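You operate a simulated robot arm through the tools that you are given. There is no shell and no other tool. Be economical: measure what you need, move in short steps, check, and stop when the job is done.

The job below is to be done with a simulated robot arm. You get a single attempt, and the scene is never put back.

Task
Take the green box of end caps and put it in the small grey tray.

The check looks at the end state, three seconds after you hand in, the way a careful person would. Anything else that was tipped, shoved, dropped, spilled or broken makes it a failure. Lids that push on must go on centred and level and be pressed home; caps that screw on are set level and turned clockwise until they are tight.

Robot
A 6-joint arm with a two-finger parallel gripper, fixed in place. Base frame: the origin is at the foot of the arm, x ahead of it, y to its left, z up; the work surface is at about z = 0. Lengths are in cm, angles in rad, forces in N, time in s.
With the tool pointing down near the work surface it reaches from about 16 to 42 cm from the base axis. Its first joint turns from -1.152 to 1.152 rad. Payload 1.57 kg.
The TCP is the grasp point between the finger pads, 3 cm short of the fingertips. In the tool frame z runs along the fingers and y along their closing line. The gripper opens to 8 cm. The fingers are 1.7 cm wide and 1.2 cm thick; the gripper's body (4 by 8.2 cm) begins 8 cm behind the TCP.
Orientation is that of the tool frame in the base frame, as a unit quaternion [x, y, z, w]. With the fingers straight down and closing along the base's y, the tool's x points along the base's -x, its y along +y and its z along -z.

Tools
- The arm moves only by the tool arm_command. Its argument "motion" is a list that holds one entry, the list of rows, each a list of 7 numbers: the turn, a rotation vector about the tool's x, y, z in units of 60 degrees (1.0 is 60 degrees), then the shift along the tool's x, y, z in units of 150 mm (1.0 is 150 mm), then the opening, from 0 (shut) to 1 (fully open). In form: [[[wx, wy, wz, x, y, z, fingers], ...]]. A call has 1 to 8 rows; each row is the pose to reach, as a shift and turn from the pose commanded when the call began, along the tool's axes at that moment. A call with a number of a shift or a turn outside -1 to 1 is refused whole. A row lasts 0.2 s, in which the tool goes at most 5 cm and 0.15 rad; a call with a longer step from one row to the next is refused whole, and so is a gripper value outside its range. A pose out of reach is approached as far as the arm can. The call stops where the force on the tool passes 40 N (or 10 N more than at its start, if that is more) or the arm is blocked; 0.2 s more then pass. Each finger travels about 15.3 cm/s and halts on what it meets, pressing with about 40 N; the grip force reading is that of the motor and also rises with nothing between the fingers. The clock runs only during rows and for 0.2 s after the last one: add rows that repeat a pose to give the fingers time. It gives the time, the measured TCP pose, the force on the tool (base axes), the opening and the grip force at its end, in the units of the frame above (readings bear some noise), and new pictures: "views" is both (left out), scene, wrist or none.
- Cameras (640 x 400 px; columns grow to the right, rows downward): "scene" is fixed at [6.49, -33.94, 42.18]; the picture's right is [0.68, -0.73, 0.00], its down [-0.43, -0.40, -0.81] and it looks along [0.59, 0.55, -0.59] (base axes); focal length 275 px, centre (320, 200). "wrist" rides on the gripper at [7.2, -0.7, -12.2] in the tool frame; the picture's right is [0.09, 1.00, 0.00], its down [-0.84, 0.08, -0.54] and it looks along [-0.54, 0.05, 0.84] (tool axes); focal length 238 px, centre (320, 200). There is no depth. A picture from a camera that has moved, and an enlarged one, comes with that camera's place and axes in the base frame and with its lens.
- enlarge(camera, box): a new picture of the part [left, top, right, bottom] of that camera's present view, enlarged. The clock stands still meanwhile.
- close_job(): hands the job in; it is judged then, once.

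Go step by step. Nothing tells you positions but the pictures and the camera data: compare them with the known pose of the tool, close in by small moves and look again before you grip or let go. The budget is 90 turns and 170 pictures, counting those below and the enlarged ones. Unless the task says otherwise, let go and move clear before handing in, and close with one line.

The tools are called after "Request:" by a JSON object that holds its "fn" and its "kwargs". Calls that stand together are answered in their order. arm_command: Moves the arm, as the interface text tells. Its arguments: {"type":"object","properties":{"motion":{"type":"array","items":{"type":"array","items":{"type":"array","items":{"type":"number"}}}},"views":{"type":"string","enum":["both","scene","wrist","none"]}},"required":["motion"]} The other tools are called the same way: enlarge (camera, box) takes an enlarged picture of a part of a camera's view; close_job () hands the job in.

At the start:

```text
time_s: 0.0
position: [27.67, -4.24, 20.49]
orientation: [0.0, 1.0, -0.001, 0.0]
wrist_force: [-0.3, -0.1, -0.4]
gripper_width: 7.97
gripper_force: 0.1
```

scene: 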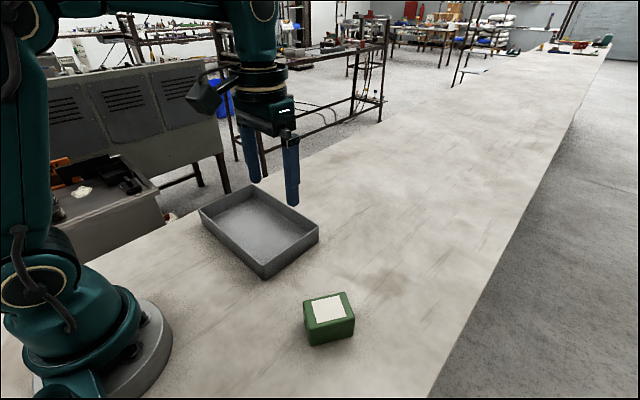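
wrist: 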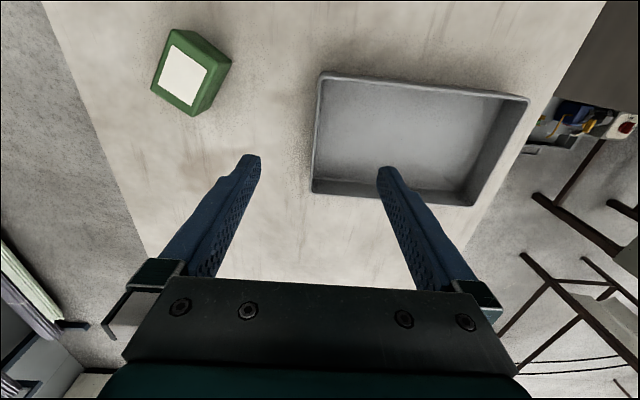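

I see the green box to the arm's right at about (25, -18), and the grey tray ahead-left of it. I'll enlarge both views to measure them.

Request:
{"fn": "enlarge", "kwargs": {"camera": "scene", "box": [280, 270, 380, 360]}}

Request:
{"fn": "enlarge", "kwargs": {"camera": "scene", "box": [180, 170, 340, 290]}}

Request:
{"fn": "enlarge", "kwargs": {"camera": "wrist", "box": [130, 10, 250, 130]}}

```text
4.44 times, centred on (330, 315) of scene
camera zoom: at [6.49, -33.94, 42.18], right [0.68, -0.73, 0.0], down [-0.43, -0.4, -0.81], along [0.59, 0.55, -0.59], focal length 1220 px, centre (276, -311)
```

zoom: 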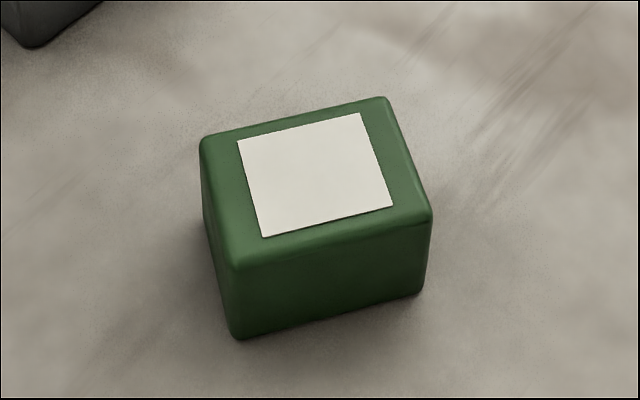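

```text
3.33 times, centred on (260, 230) of scene
camera zoom: at [6.49, -33.94, 42.18], right [0.68, -0.73, 0.0], down [-0.43, -0.4, -0.81], along [0.59, 0.55, -0.59], focal length 915 px, centre (520, 100)
```

zoom: 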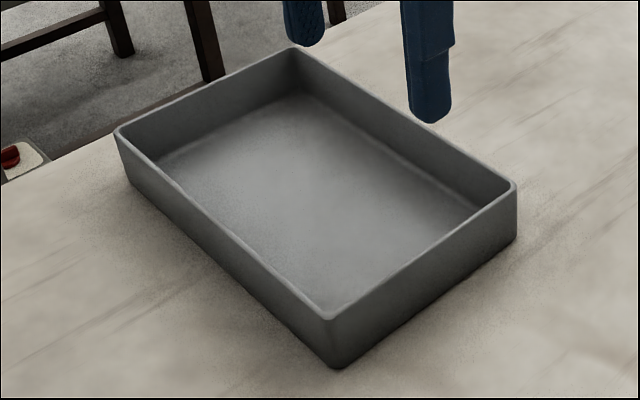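

```text
3.33 times, centred on (190, 70) of wrist
camera zoom: at [20.49, -5.11, 32.68], right [-0.09, 1.0, 0.0], down [0.84, 0.08, 0.54], along [0.54, 0.05, -0.84], focal length 794 px, centre (753, 633)
```

zoom: 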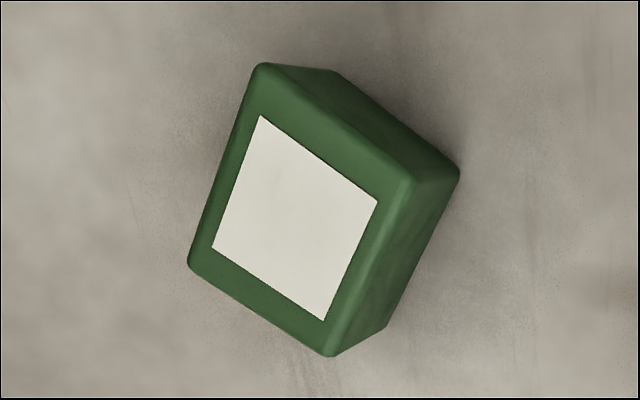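

The box measures about 6.7 x 4.6 x 5.2 cm, centred near (24.3, -19.1), with its long side at -31°. The tray spans roughly x 23–37, y -4.5–18.5, with a rim about 4 cm high. Next I move above the box at the current height, turned to close on its short side.

Request:
{"fn": "arm_command", "kwargs": {"motion": [[[0, 0, 0.131, 0.057, -0.247, 0, 1], [0, 0, 0.262, 0.114, -0.494, 0, 1], [0, 0, 0.394, 0.17, -0.741, 0, 1], [0, 0, 0.525, 0.227, -0.988, 0, 1], [0, 0, 0.525, 0.227, -0.988, 0, 1], [0, 0, 0.525, 0.227, -0.988, 0, 1]]]}}

```text
time_s: 1.4
position: [24.23, -19.1, 20.56]
orientation: [0.271, 0.962, 0.001, 0.0]
wrist_force: [-0.8, 0.4, 0.1]
gripper_width: 8.01
gripper_force: 0.2
camera wrist: at [17.78, -16.03, 32.78], right [0.44, 0.9, 0.0], down [0.75, -0.37, 0.54], along [0.49, -0.24, -0.84], focal length 238 px, centre (320, 200)
```

scene: 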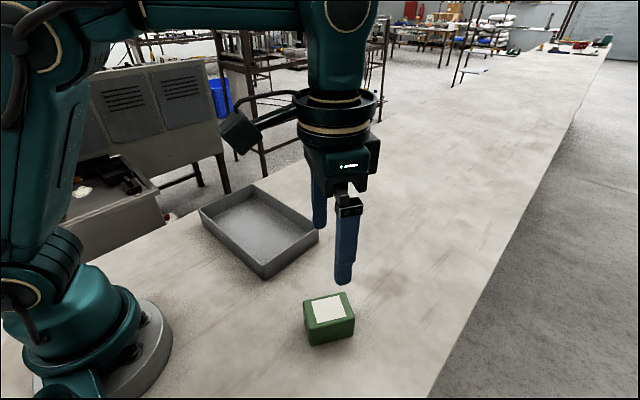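
wrist: 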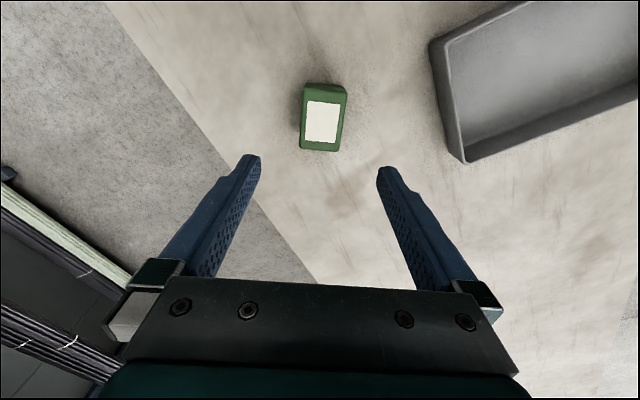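

The box lies between the fingers and the alignment looks right; re-measured centre is (24.4, -19.0). I descend to just above the box and look again.

Request:
{"fn": "arm_command", "kwargs": {"motion": [[[0, 0, 0, 0, 0, 0.25, 1], [0, 0, 0, 0, 0, 0.5, 1], [0, 0, 0, 0, 0, 0.72, 1], [0, 0, 0, 0, 0, 0.72, 1]]]}}

```text
time_s: 2.4
position: [24.35, -18.97, 9.49]
orientation: [0.27, 0.963, 0.001, 0.0]
wrist_force: [0.4, -0.9, 0.3]
gripper_width: 8.0
gripper_force: 0.0
camera wrist: at [17.86, -15.91, 21.7], right [0.44, 0.9, 0.0], down [0.75, -0.37, 0.54], along [0.49, -0.24, -0.84], focal length 238 px, centre (320, 200)
```

scene: 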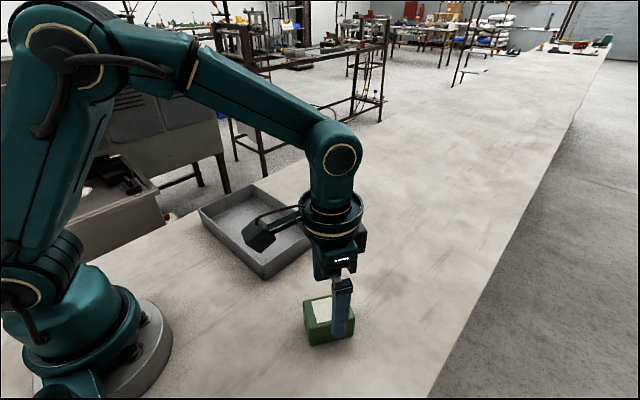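
wrist: 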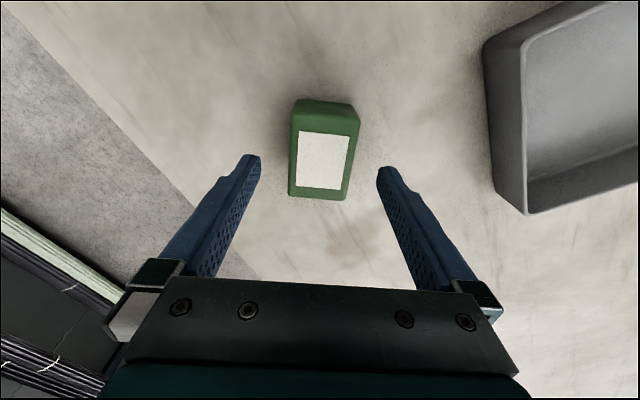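

The box is centred between the fingers: its label centre is at (24.4, -18.9). I lower to z ≈ 3.7 and look before gripping.

Request:
{"fn": "arm_command", "kwargs": {"motion": [[[0, 0, 0, 0, 0, 0.15, 1], [0, 0, 0, 0, 0, 0.3, 1], [0, 0, 0, 0, 0, 0.385, 1], [0, 0, 0, 0, 0, 0.385, 1]]]}}

```text
time_s: 3.4
position: [24.17, -19.25, 3.85]
orientation: [0.27, 0.963, -0.001, -0.001]
wrist_force: [-0.2, -0.4, 0.9]
gripper_width: 7.98
gripper_force: 0.1
camera wrist: at [17.71, -16.05, 16.02], right [0.44, 0.9, 0.0], down [0.75, -0.37, 0.54], along [0.49, -0.24, -0.84], focal length 238 px, centre (320, 200)
```

scene: 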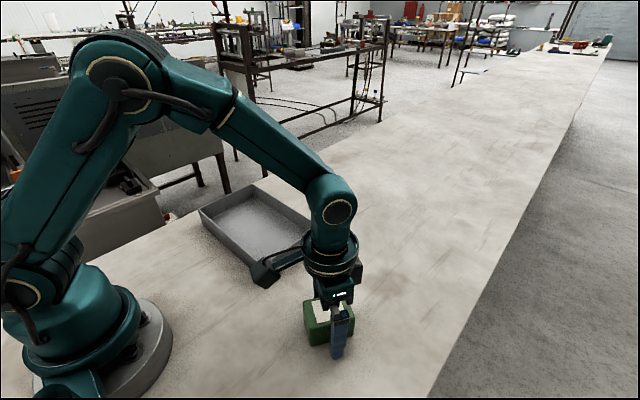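
wrist: 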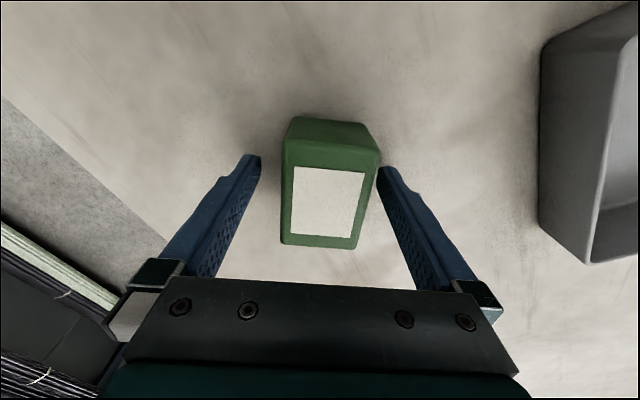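

The fingers straddle the box with clearance on both sides. I close gently, to a bit under the estimated width, and read the result.

Request:
{"fn": "arm_command", "kwargs": {"motion": [[[0, 0, 0, 0, 0, 0, 0.8], [0, 0, 0, 0, 0, 0, 0.65], [0, 0, 0, 0, 0, 0, 0.54], [0, 0, 0, 0, 0, 0, 0.5], [0, 0, 0, 0, 0, 0, 0.5]]], "views": "wrist"}}

```text
time_s: 4.6
position: [24.21, -19.12, 3.88]
orientation: [0.272, 0.962, 0.0, 0.0]
wrist_force: [-0.4, 0.0, 0.3]
gripper_width: 4.95
gripper_force: 39.9
camera wrist: at [17.72, -16.05, 16.05], right [0.44, 0.9, 0.0], down [0.75, -0.37, 0.54], along [0.49, -0.24, -0.84], focal length 238 px, centre (320, 200)
```

wrist: 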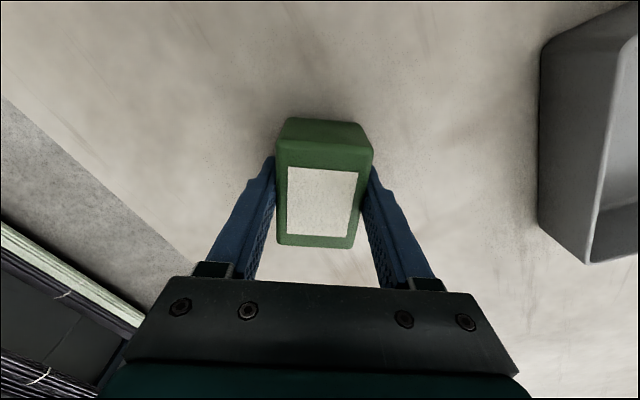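

The fingers stopped on the box at 4.95 cm with full grip force, so it is held. I lift it straight up slowly.

Request:
{"fn": "arm_command", "kwargs": {"motion": [[[0, 0, 0, 0, 0, -0.03, 0.45], [0, 0, 0, 0, 0, -0.1, 0.45], [0, 0, 0, 0, 0, -0.25, 0.45], [0, 0, 0, 0, 0, -0.42, 0.45], [0, 0, 0, 0, 0, -0.6, 0.45], [0, 0, 0, 0, 0, -0.7, 0.45], [0, 0, 0, 0, 0, -0.7, 0.45]]]}}

```text
time_s: 6.2
position: [24.23, -19.29, 14.53]
orientation: [0.271, 0.963, 0.0, 0.0]
wrist_force: [0.9, 0.3, -0.7]
gripper_width: 4.94
gripper_force: 39.9
camera wrist: at [17.74, -16.13, 26.64], right [0.44, 0.9, 0.0], down [0.75, -0.37, 0.54], along [0.49, -0.24, -0.84], focal length 238 px, centre (320, 200)
```

scene: 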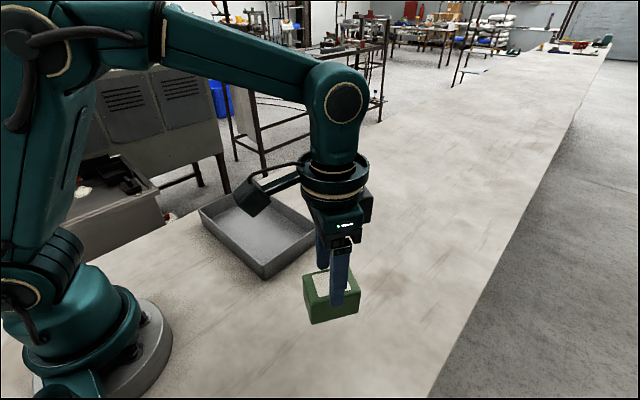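
wrist: 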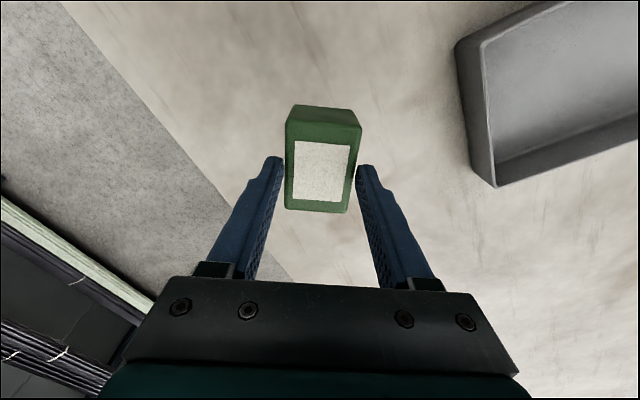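

The label looks smaller than it did at the grip, so the box has slipped about 3 cm down between the fingers. I lower it back toward the table straight away, before it can fall, and look.

Request:
{"fn": "arm_command", "kwargs": {"motion": [[[0, 0, 0, 0, 0, 0.15, 0.3], [0, 0, 0, 0, 0, 0.3, 0.3], [0, 0, 0, 0, 0, 0.4, 0.3]]]}}

```text
time_s: 7.0
position: [24.31, -19.16, 8.55]
orientation: [0.27, 0.963, 0.0, 0.0]
wrist_force: [-0.5, -0.1, -0.9]
gripper_width: 4.89
gripper_force: 40.3
camera wrist: at [17.85, -16.12, 20.66], right [0.44, 0.9, 0.0], down [0.75, -0.37, 0.54], along [0.49, -0.24, -0.84], focal length 238 px, centre (320, 200)
```

scene: 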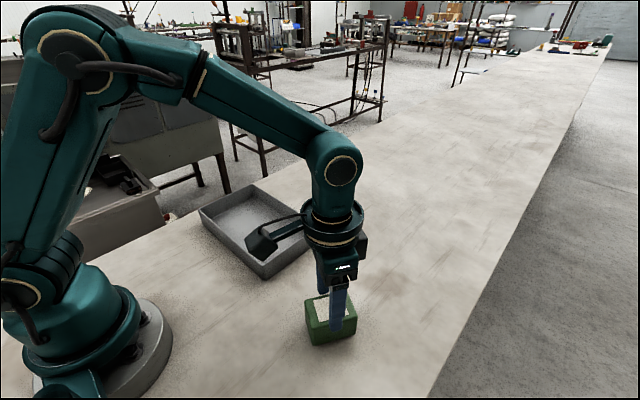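
wrist: 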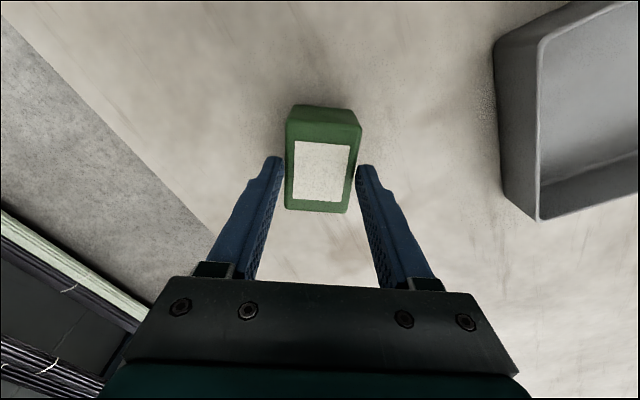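

The label sits the same in the wrist view, so the box isn't slipping further and was probably jerked loose on the lift. I'll set it down gently, regrip it low and lift more slowly.

Request:
{"fn": "arm_command", "kwargs": {"motion": [[[0, 0, 0, 0, 0, 0.03, 0.3], [0, 0, 0, 0, 0, 0.06, 0.3], [0, 0, 0, 0, 0, 0.08, 0.3], [0, 0, 0, 0, 0, 0.1, 0.3], [0, 0, 0, 0, 0, 0.115, 0.3]]]}}

```text
time_s: 8.2
position: [24.31, -19.18, 6.94]
orientation: [0.271, 0.963, -0.001, 0.003]
wrist_force: [7.4, 1.3, 30.7]
gripper_width: 4.94
gripper_force: 40.4
camera wrist: at [17.87, -16.09, 18.94], right [0.44, 0.9, 0.0], down [0.75, -0.37, 0.55], along [0.49, -0.24, -0.84], focal length 238 px, centre (320, 200)
```

scene: 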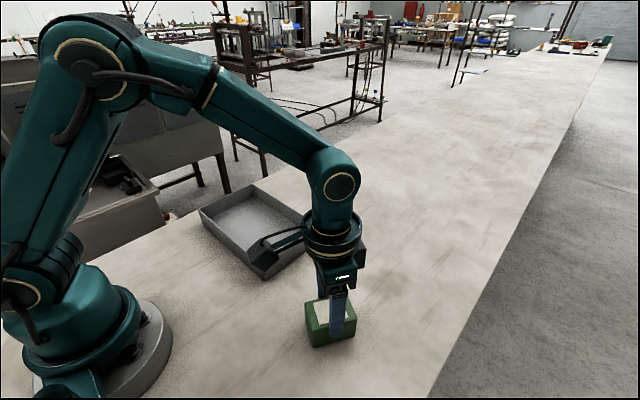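
wrist: 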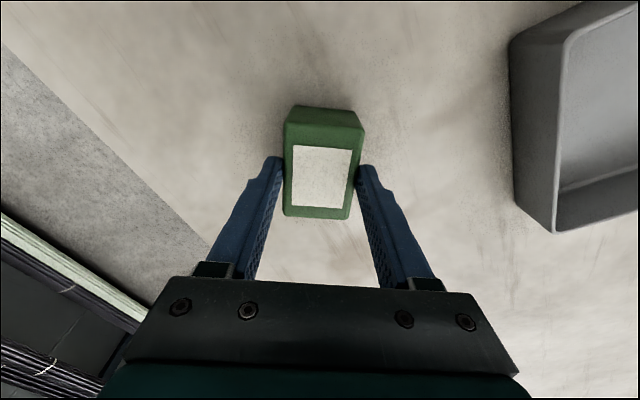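

The box stands on the table again. I open, go down around it and look before regripping.

Request:
{"fn": "arm_command", "kwargs": {"motion": [[[0, 0, 0, 0, 0, -0.005, 0.8], [0, 0, 0, 0, 0, -0.005, 1], [0, 0, 0, 0, 0, -0.005, 1], [0, 0, 0, 0, 0, 0.08, 1], [0, 0, 0, 0, 0, 0.16, 1], [0, 0, 0, 0, 0, 0.215, 1], [0, 0, 0, 0, 0, 0.215, 1]]]}}

```text
time_s: 9.8
position: [24.23, -19.07, 3.51]
orientation: [0.272, 0.962, 0.0, -0.001]
wrist_force: [-0.1, 0.0, 0.3]
gripper_width: 8.01
gripper_force: 0.1
camera wrist: at [17.8, -16.13, 15.66], right [0.44, 0.9, 0.0], down [0.75, -0.37, 0.54], along [0.49, -0.24, -0.84], focal length 238 px, centre (320, 200)
```

scene: 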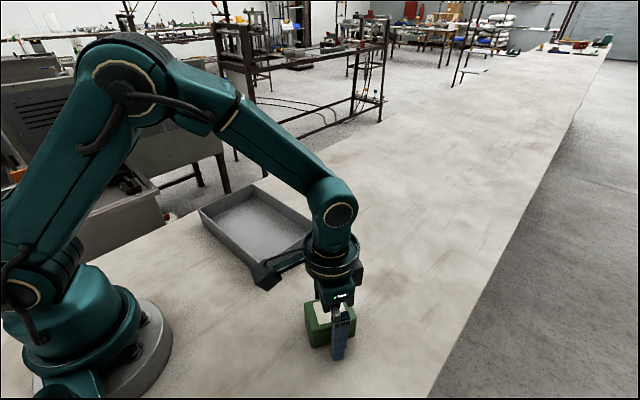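
wrist: 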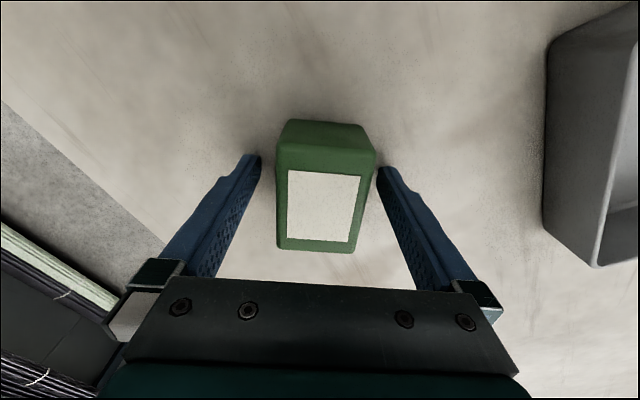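

The box sits between the fingers, upright and square. I close fully on it with time to settle, then lift just 2 cm slowly to check the hold.

Request:
{"fn": "arm_command", "kwargs": {"motion": [[[0, 0, 0, 0, 0, 0, 0.7], [0, 0, 0, 0, 0, 0, 0.5], [0, 0, 0, 0, 0, 0, 0], [0, 0, 0, 0, 0, 0, 0], [0, 0, 0, 0, 0, -0.01, 0], [0, 0, 0, 0, 0, -0.03, 0], [0, 0, 0, 0, 0, -0.06, 0], [0, 0, 0, 0, 0, -0.1, 0]]]}}

```text
time_s: 11.6
position: [24.2, -19.16, 5.01]
orientation: [0.271, 0.962, 0.0, 0.0]
wrist_force: [-0.3, 0.7, -0.9]
gripper_width: 4.95
gripper_force: 40.3
camera wrist: at [17.79, -16.12, 17.16], right [0.44, 0.9, 0.0], down [0.75, -0.37, 0.54], along [0.49, -0.24, -0.84], focal length 238 px, centre (320, 200)
```

scene: 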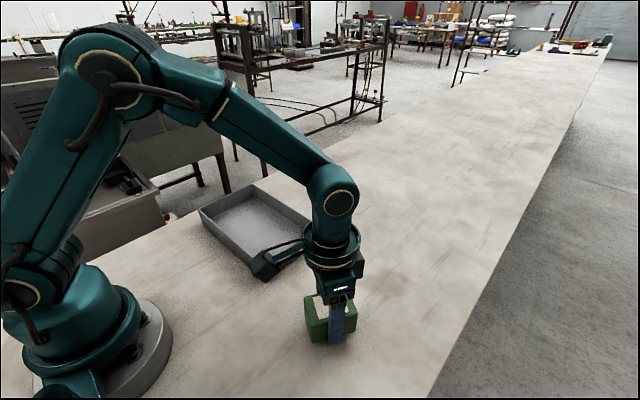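
wrist: 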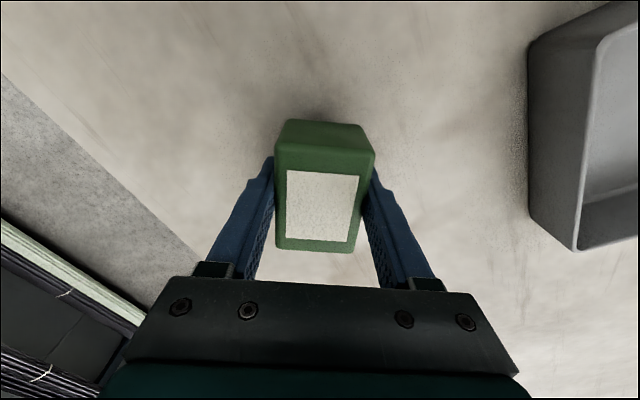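

The box rose with the fingers, with no slip visible. I continue slowly to about z = 10 and check again.

Request:
{"fn": "arm_command", "kwargs": {"motion": [[[0, 0, 0, 0, 0, -0.03, 0], [0, 0, 0, 0, 0, -0.07, 0], [0, 0, 0, 0, 0, -0.12, 0], [0, 0, 0, 0, 0, -0.17, 0], [0, 0, 0, 0, 0, -0.22, 0], [0, 0, 0, 0, 0, -0.27, 0], [0, 0, 0, 0, 0, -0.31, 0], [0, 0, 0, 0, 0, -0.34, 0]]], "views": "wrist"}}

```text
time_s: 13.4
position: [24.27, -19.08, 9.99]
orientation: [0.272, 0.962, 0.0, -0.001]
wrist_force: [-0.4, 0.1, -0.6]
gripper_width: 4.91
gripper_force: 40.1
camera wrist: at [17.77, -16.07, 22.2], right [0.44, 0.9, 0.0], down [0.75, -0.37, 0.54], along [0.49, -0.24, -0.84], focal length 238 px, centre (320, 200)
```

wrist: 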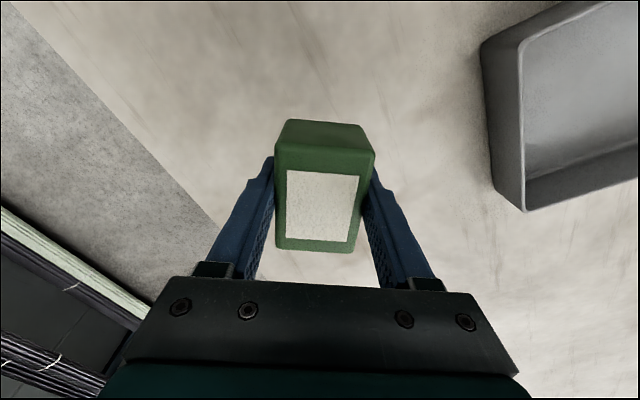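

The hold is steady, with the label unchanged relative to the fingers. I rise a little more and carry it the first half of the way to the tray.

Request:
{"fn": "arm_command", "kwargs": {"motion": [[[0, 0, 0, 0, 0, -0.04, 0], [0, 0, 0, 0.02, 0.07, -0.09, 0], [0, 0, 0, 0.06, 0.18, -0.13, 0], [0, 0, 0, 0.1, 0.32, -0.15, 0], [0, 0, 0, 0.15, 0.47, -0.15, 0], [0, 0, 0, 0.2, 0.62, -0.15, 0], [0, 0, 0, 0.235, 0.74, -0.15, 0], [0, 0, 0, 0.257, 0.803, -0.15, 0]]]}}

```text
time_s: 15.2
position: [27.25, -6.8, 12.28]
orientation: [0.271, 0.963, 0.0, 0.0]
wrist_force: [0.2, -0.1, -1.2]
gripper_width: 4.94
gripper_force: 40.0
camera wrist: at [20.78, -3.74, 24.51], right [0.44, 0.9, 0.0], down [0.75, -0.37, 0.54], along [0.49, -0.24, -0.84], focal length 238 px, centre (320, 200)
```

scene: 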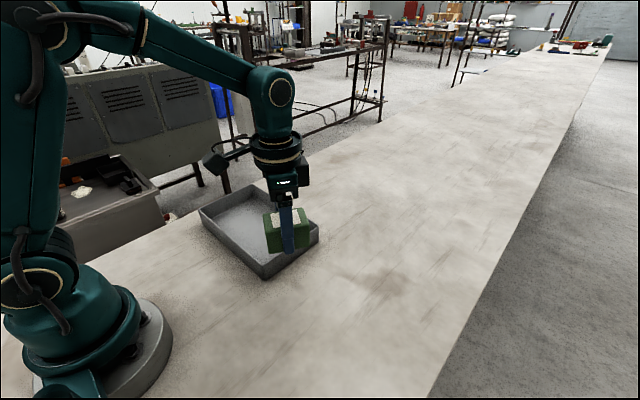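
wrist: 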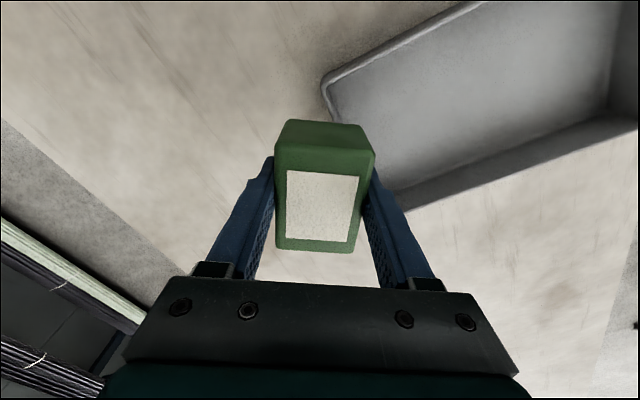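

The hold is still steady, and the tray corner re-measures at (23.2, -4.7), agreeing with my estimate. I carry on to above the tray's middle.

Request:
{"fn": "arm_command", "kwargs": {"motion": [[[0, 0, 0, 0.02, 0.06, 0, 0], [0, 0, 0, 0.06, 0.18, 0, 0], [0, 0, 0, 0.1, 0.32, 0, 0], [0, 0, 0, 0.15, 0.47, 0, 0], [0, 0, 0, 0.2, 0.62, 0, 0], [0, 0, 0, 0.235, 0.74, 0, 0], [0, 0, 0, 0.257, 0.803, 0, 0], [0, 0, 0, 0.257, 0.803, 0, 0]]]}}

```text
time_s: 17.0
position: [30.35, 5.52, 12.27]
orientation: [0.271, 0.963, 0.0, -0.001]
wrist_force: [0.3, 0.1, -1.7]
gripper_width: 4.9
gripper_force: 39.9
camera wrist: at [23.79, 8.56, 24.55], right [0.44, 0.9, 0.0], down [0.75, -0.37, 0.54], along [0.49, -0.24, -0.84], focal length 238 px, centre (320, 200)
```

scene: 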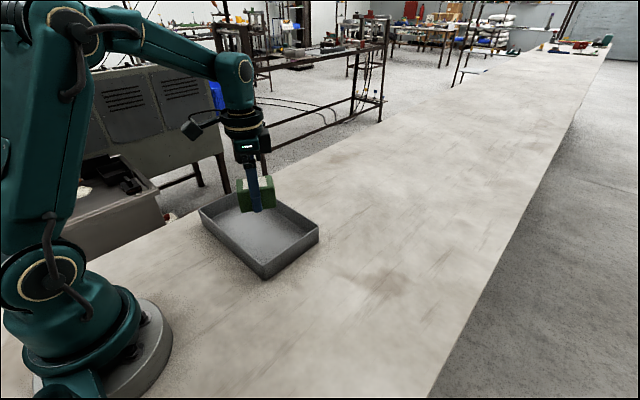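
wrist: 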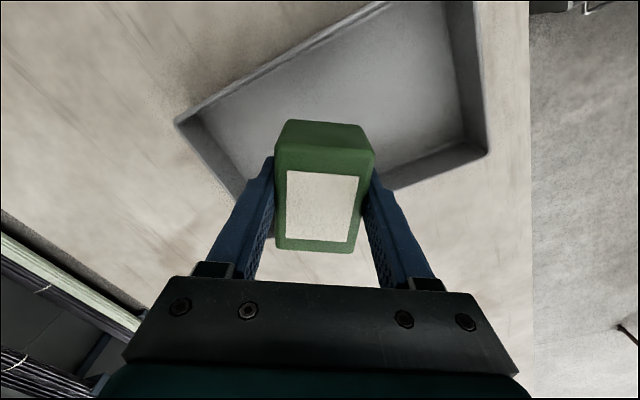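

The tray corners re-measure at (23.4, -4.6) and (37.6, 18.4), so the box is over the middle with good clearance. I lower slowly to just above the tray floor.

Request:
{"fn": "arm_command", "kwargs": {"motion": [[[0, 0, 0, 0, 0, 0.04, 0], [0, 0, 0, 0, 0, 0.11, 0], [0, 0, 0, 0, 0, 0.19, 0], [0, 0, 0, 0, 0, 0.27, 0], [0, 0, 0, 0, 0, 0.35, 0], [0, 0, 0, 0, 0, 0.42, 0], [0, 0, 0, 0, 0, 0.46, 0], [0, 0, 0, 0, 0, 0.48, 0]]]}}

```text
time_s: 18.8
position: [30.4, 5.45, 5.01]
orientation: [0.272, 0.962, -0.001, 0.0]
wrist_force: [-1.0, 0.1, -0.6]
gripper_width: 4.93
gripper_force: 40.1
camera wrist: at [23.9, 8.57, 17.3], right [0.44, 0.9, 0.0], down [0.75, -0.37, 0.54], along [0.49, -0.24, -0.84], focal length 238 px, centre (320, 200)
```

scene: 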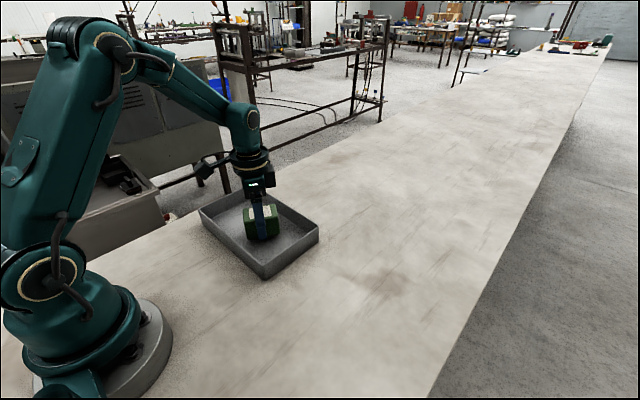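
wrist: 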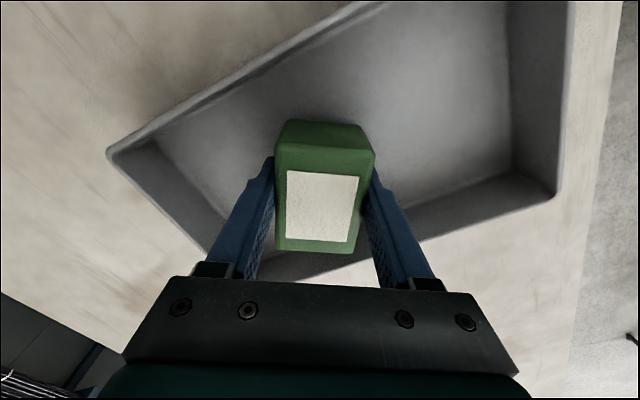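

The box is inside the tray, about a centimetre above its floor. I feel down in tiny steps until contact.

Request:
{"fn": "arm_command", "kwargs": {"motion": [[[0, 0, 0, 0, 0, 0.015, 0], [0, 0, 0, 0, 0, 0.03, 0], [0, 0, 0, 0, 0, 0.043, 0], [0, 0, 0, 0, 0, 0.053, 0], [0, 0, 0, 0, 0, 0.06, 0]]], "views": "none"}}

```text
time_s: 20.0
position: [30.33, 5.38, 4.13]
orientation: [0.272, 0.962, 0.0, 0.0]
wrist_force: [0.2, -0.3, -1.2]
gripper_width: 4.94
gripper_force: 39.9
```

Request:
{"fn": "arm_command", "kwargs": {"motion": [[[0, 0, 0, 0, 0, 0.008, 0], [0, 0, 0, 0, 0, 0.014, 0], [0, 0, 0, 0, 0, 0.02, 0]]], "views": "wrist"}}

```text
time_s: 20.8
position: [30.32, 5.41, 3.96]
orientation: [0.272, 0.962, 0.001, 0.0]
wrist_force: [0.5, -0.1, 0.1]
gripper_width: 4.95
gripper_force: 40.3
camera wrist: at [23.81, 8.53, 16.08], right [0.44, 0.9, 0.0], down [0.75, -0.37, 0.54], along [0.49, -0.24, -0.84], focal length 238 px, centre (320, 200)
```

wrist: 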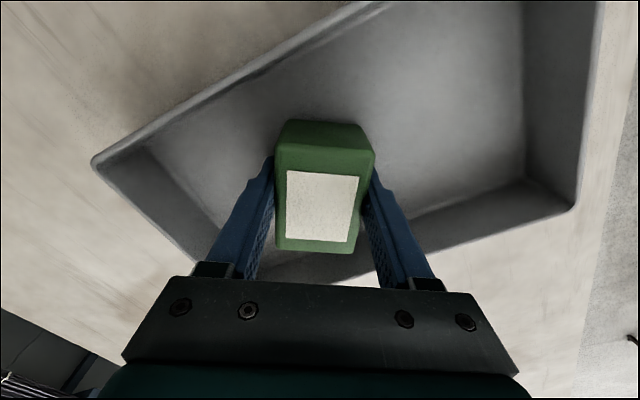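

There's no firm contact yet at z = 3.96 and the hold is unchanged. I keep feeling down in half-millimetre to one-millimetre steps.

Request:
{"fn": "arm_command", "kwargs": {"motion": [[[0, 0, 0, 0, 0, 0.006, 0], [0, 0, 0, 0, 0, 0.012, 0], [0, 0, 0, 0, 0, 0.016, 0]]], "views": "none"}}

```text
time_s: 21.6
position: [30.37, 5.4, 3.76]
orientation: [0.271, 0.963, -0.001, 0.001]
wrist_force: [-4.5, -4.1, 30.8]
gripper_width: 4.95
gripper_force: 39.5
```

The box is now firmly on the tray floor at z = 3.76, with 31 N upward. I ease off the pressure slightly and open gradually.

Request:
{"fn": "arm_command", "kwargs": {"motion": [[[0, 0, 0, 0, 0, -0.006, 0], [0, 0, 0, 0, 0, -0.007, 0.55], [0, 0, 0, 0, 0, -0.007, 0.7], [0, 0, 0, 0, 0, -0.007, 0.85], [0, 0, 0, 0, 0, -0.007, 0.9], [0, 0, 0, 0, 0, -0.007, 0.9]]]}}

```text
time_s: 23.0
position: [30.36, 5.46, 3.8]
orientation: [0.271, 0.962, 0.0, -0.001]
wrist_force: [-0.2, 0.6, -0.3]
gripper_width: 7.2
gripper_force: 0.1
camera wrist: at [23.79, 8.56, 16.0], right [0.44, 0.9, 0.0], down [0.75, -0.37, 0.54], along [0.49, -0.24, -0.84], focal length 238 px, centre (320, 200)
```

scene: 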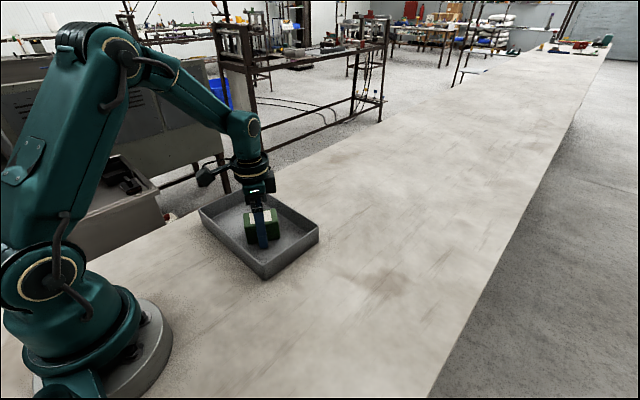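
wrist: 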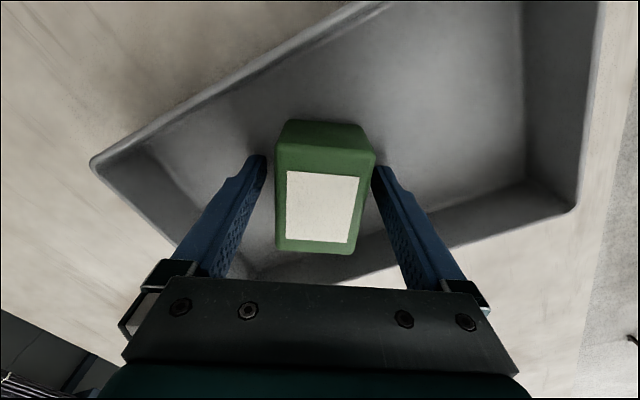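

The box is released and standing upright in the tray, with the fingers clear on both sides. I rise straight up.

Request:
{"fn": "arm_command", "kwargs": {"motion": [[[0, 0, 0, 0, 0, -0.05, 0.9], [0, 0, 0, 0, 0, -0.2, 0.9], [0, 0, 0, 0, 0, -0.4, 0.9], [0, 0, 0, 0, 0, -0.65, 0.9], [0, 0, 0, 0, 0, -0.9, 0.9], [0, 0, 0, 0, 0, -1, 0.9]]]}}

```text
time_s: 24.4
position: [30.28, 5.37, 18.97]
orientation: [0.271, 0.963, 0.0, 0.0]
wrist_force: [-0.1, -0.6, -0.2]
gripper_width: 7.23
gripper_force: 0.1
camera wrist: at [23.82, 8.44, 31.22], right [0.44, 0.9, 0.0], down [0.75, -0.37, 0.54], along [0.49, -0.24, -0.84], focal length 238 px, centre (320, 200)
```

scene: 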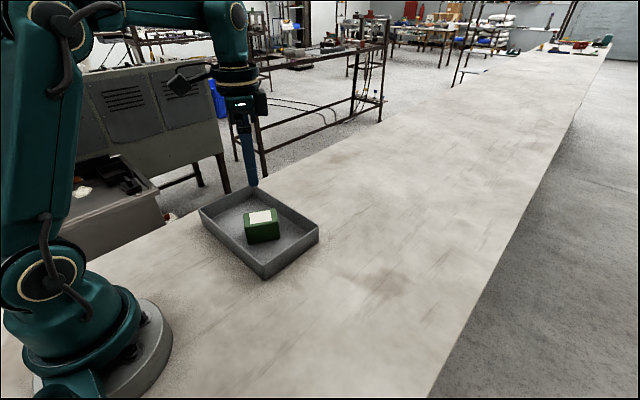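
wrist: 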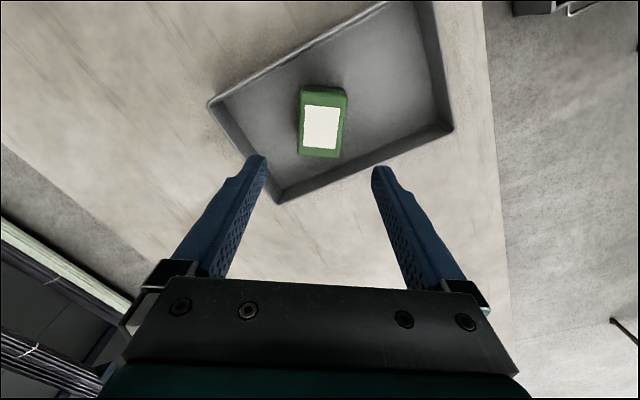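

The box stands flat and upright in the tray, the tray hasn't moved, and the arm is clear, so I hand in.

Request:
{"fn": "close_job", "kwargs": {}}

```text
The job is handed in.
```

The green box of end caps is standing upright in the small grey tray; it slipped about 3 cm in the grip on the first lift, so I set it back down and regripped it, and nothing else was touched.
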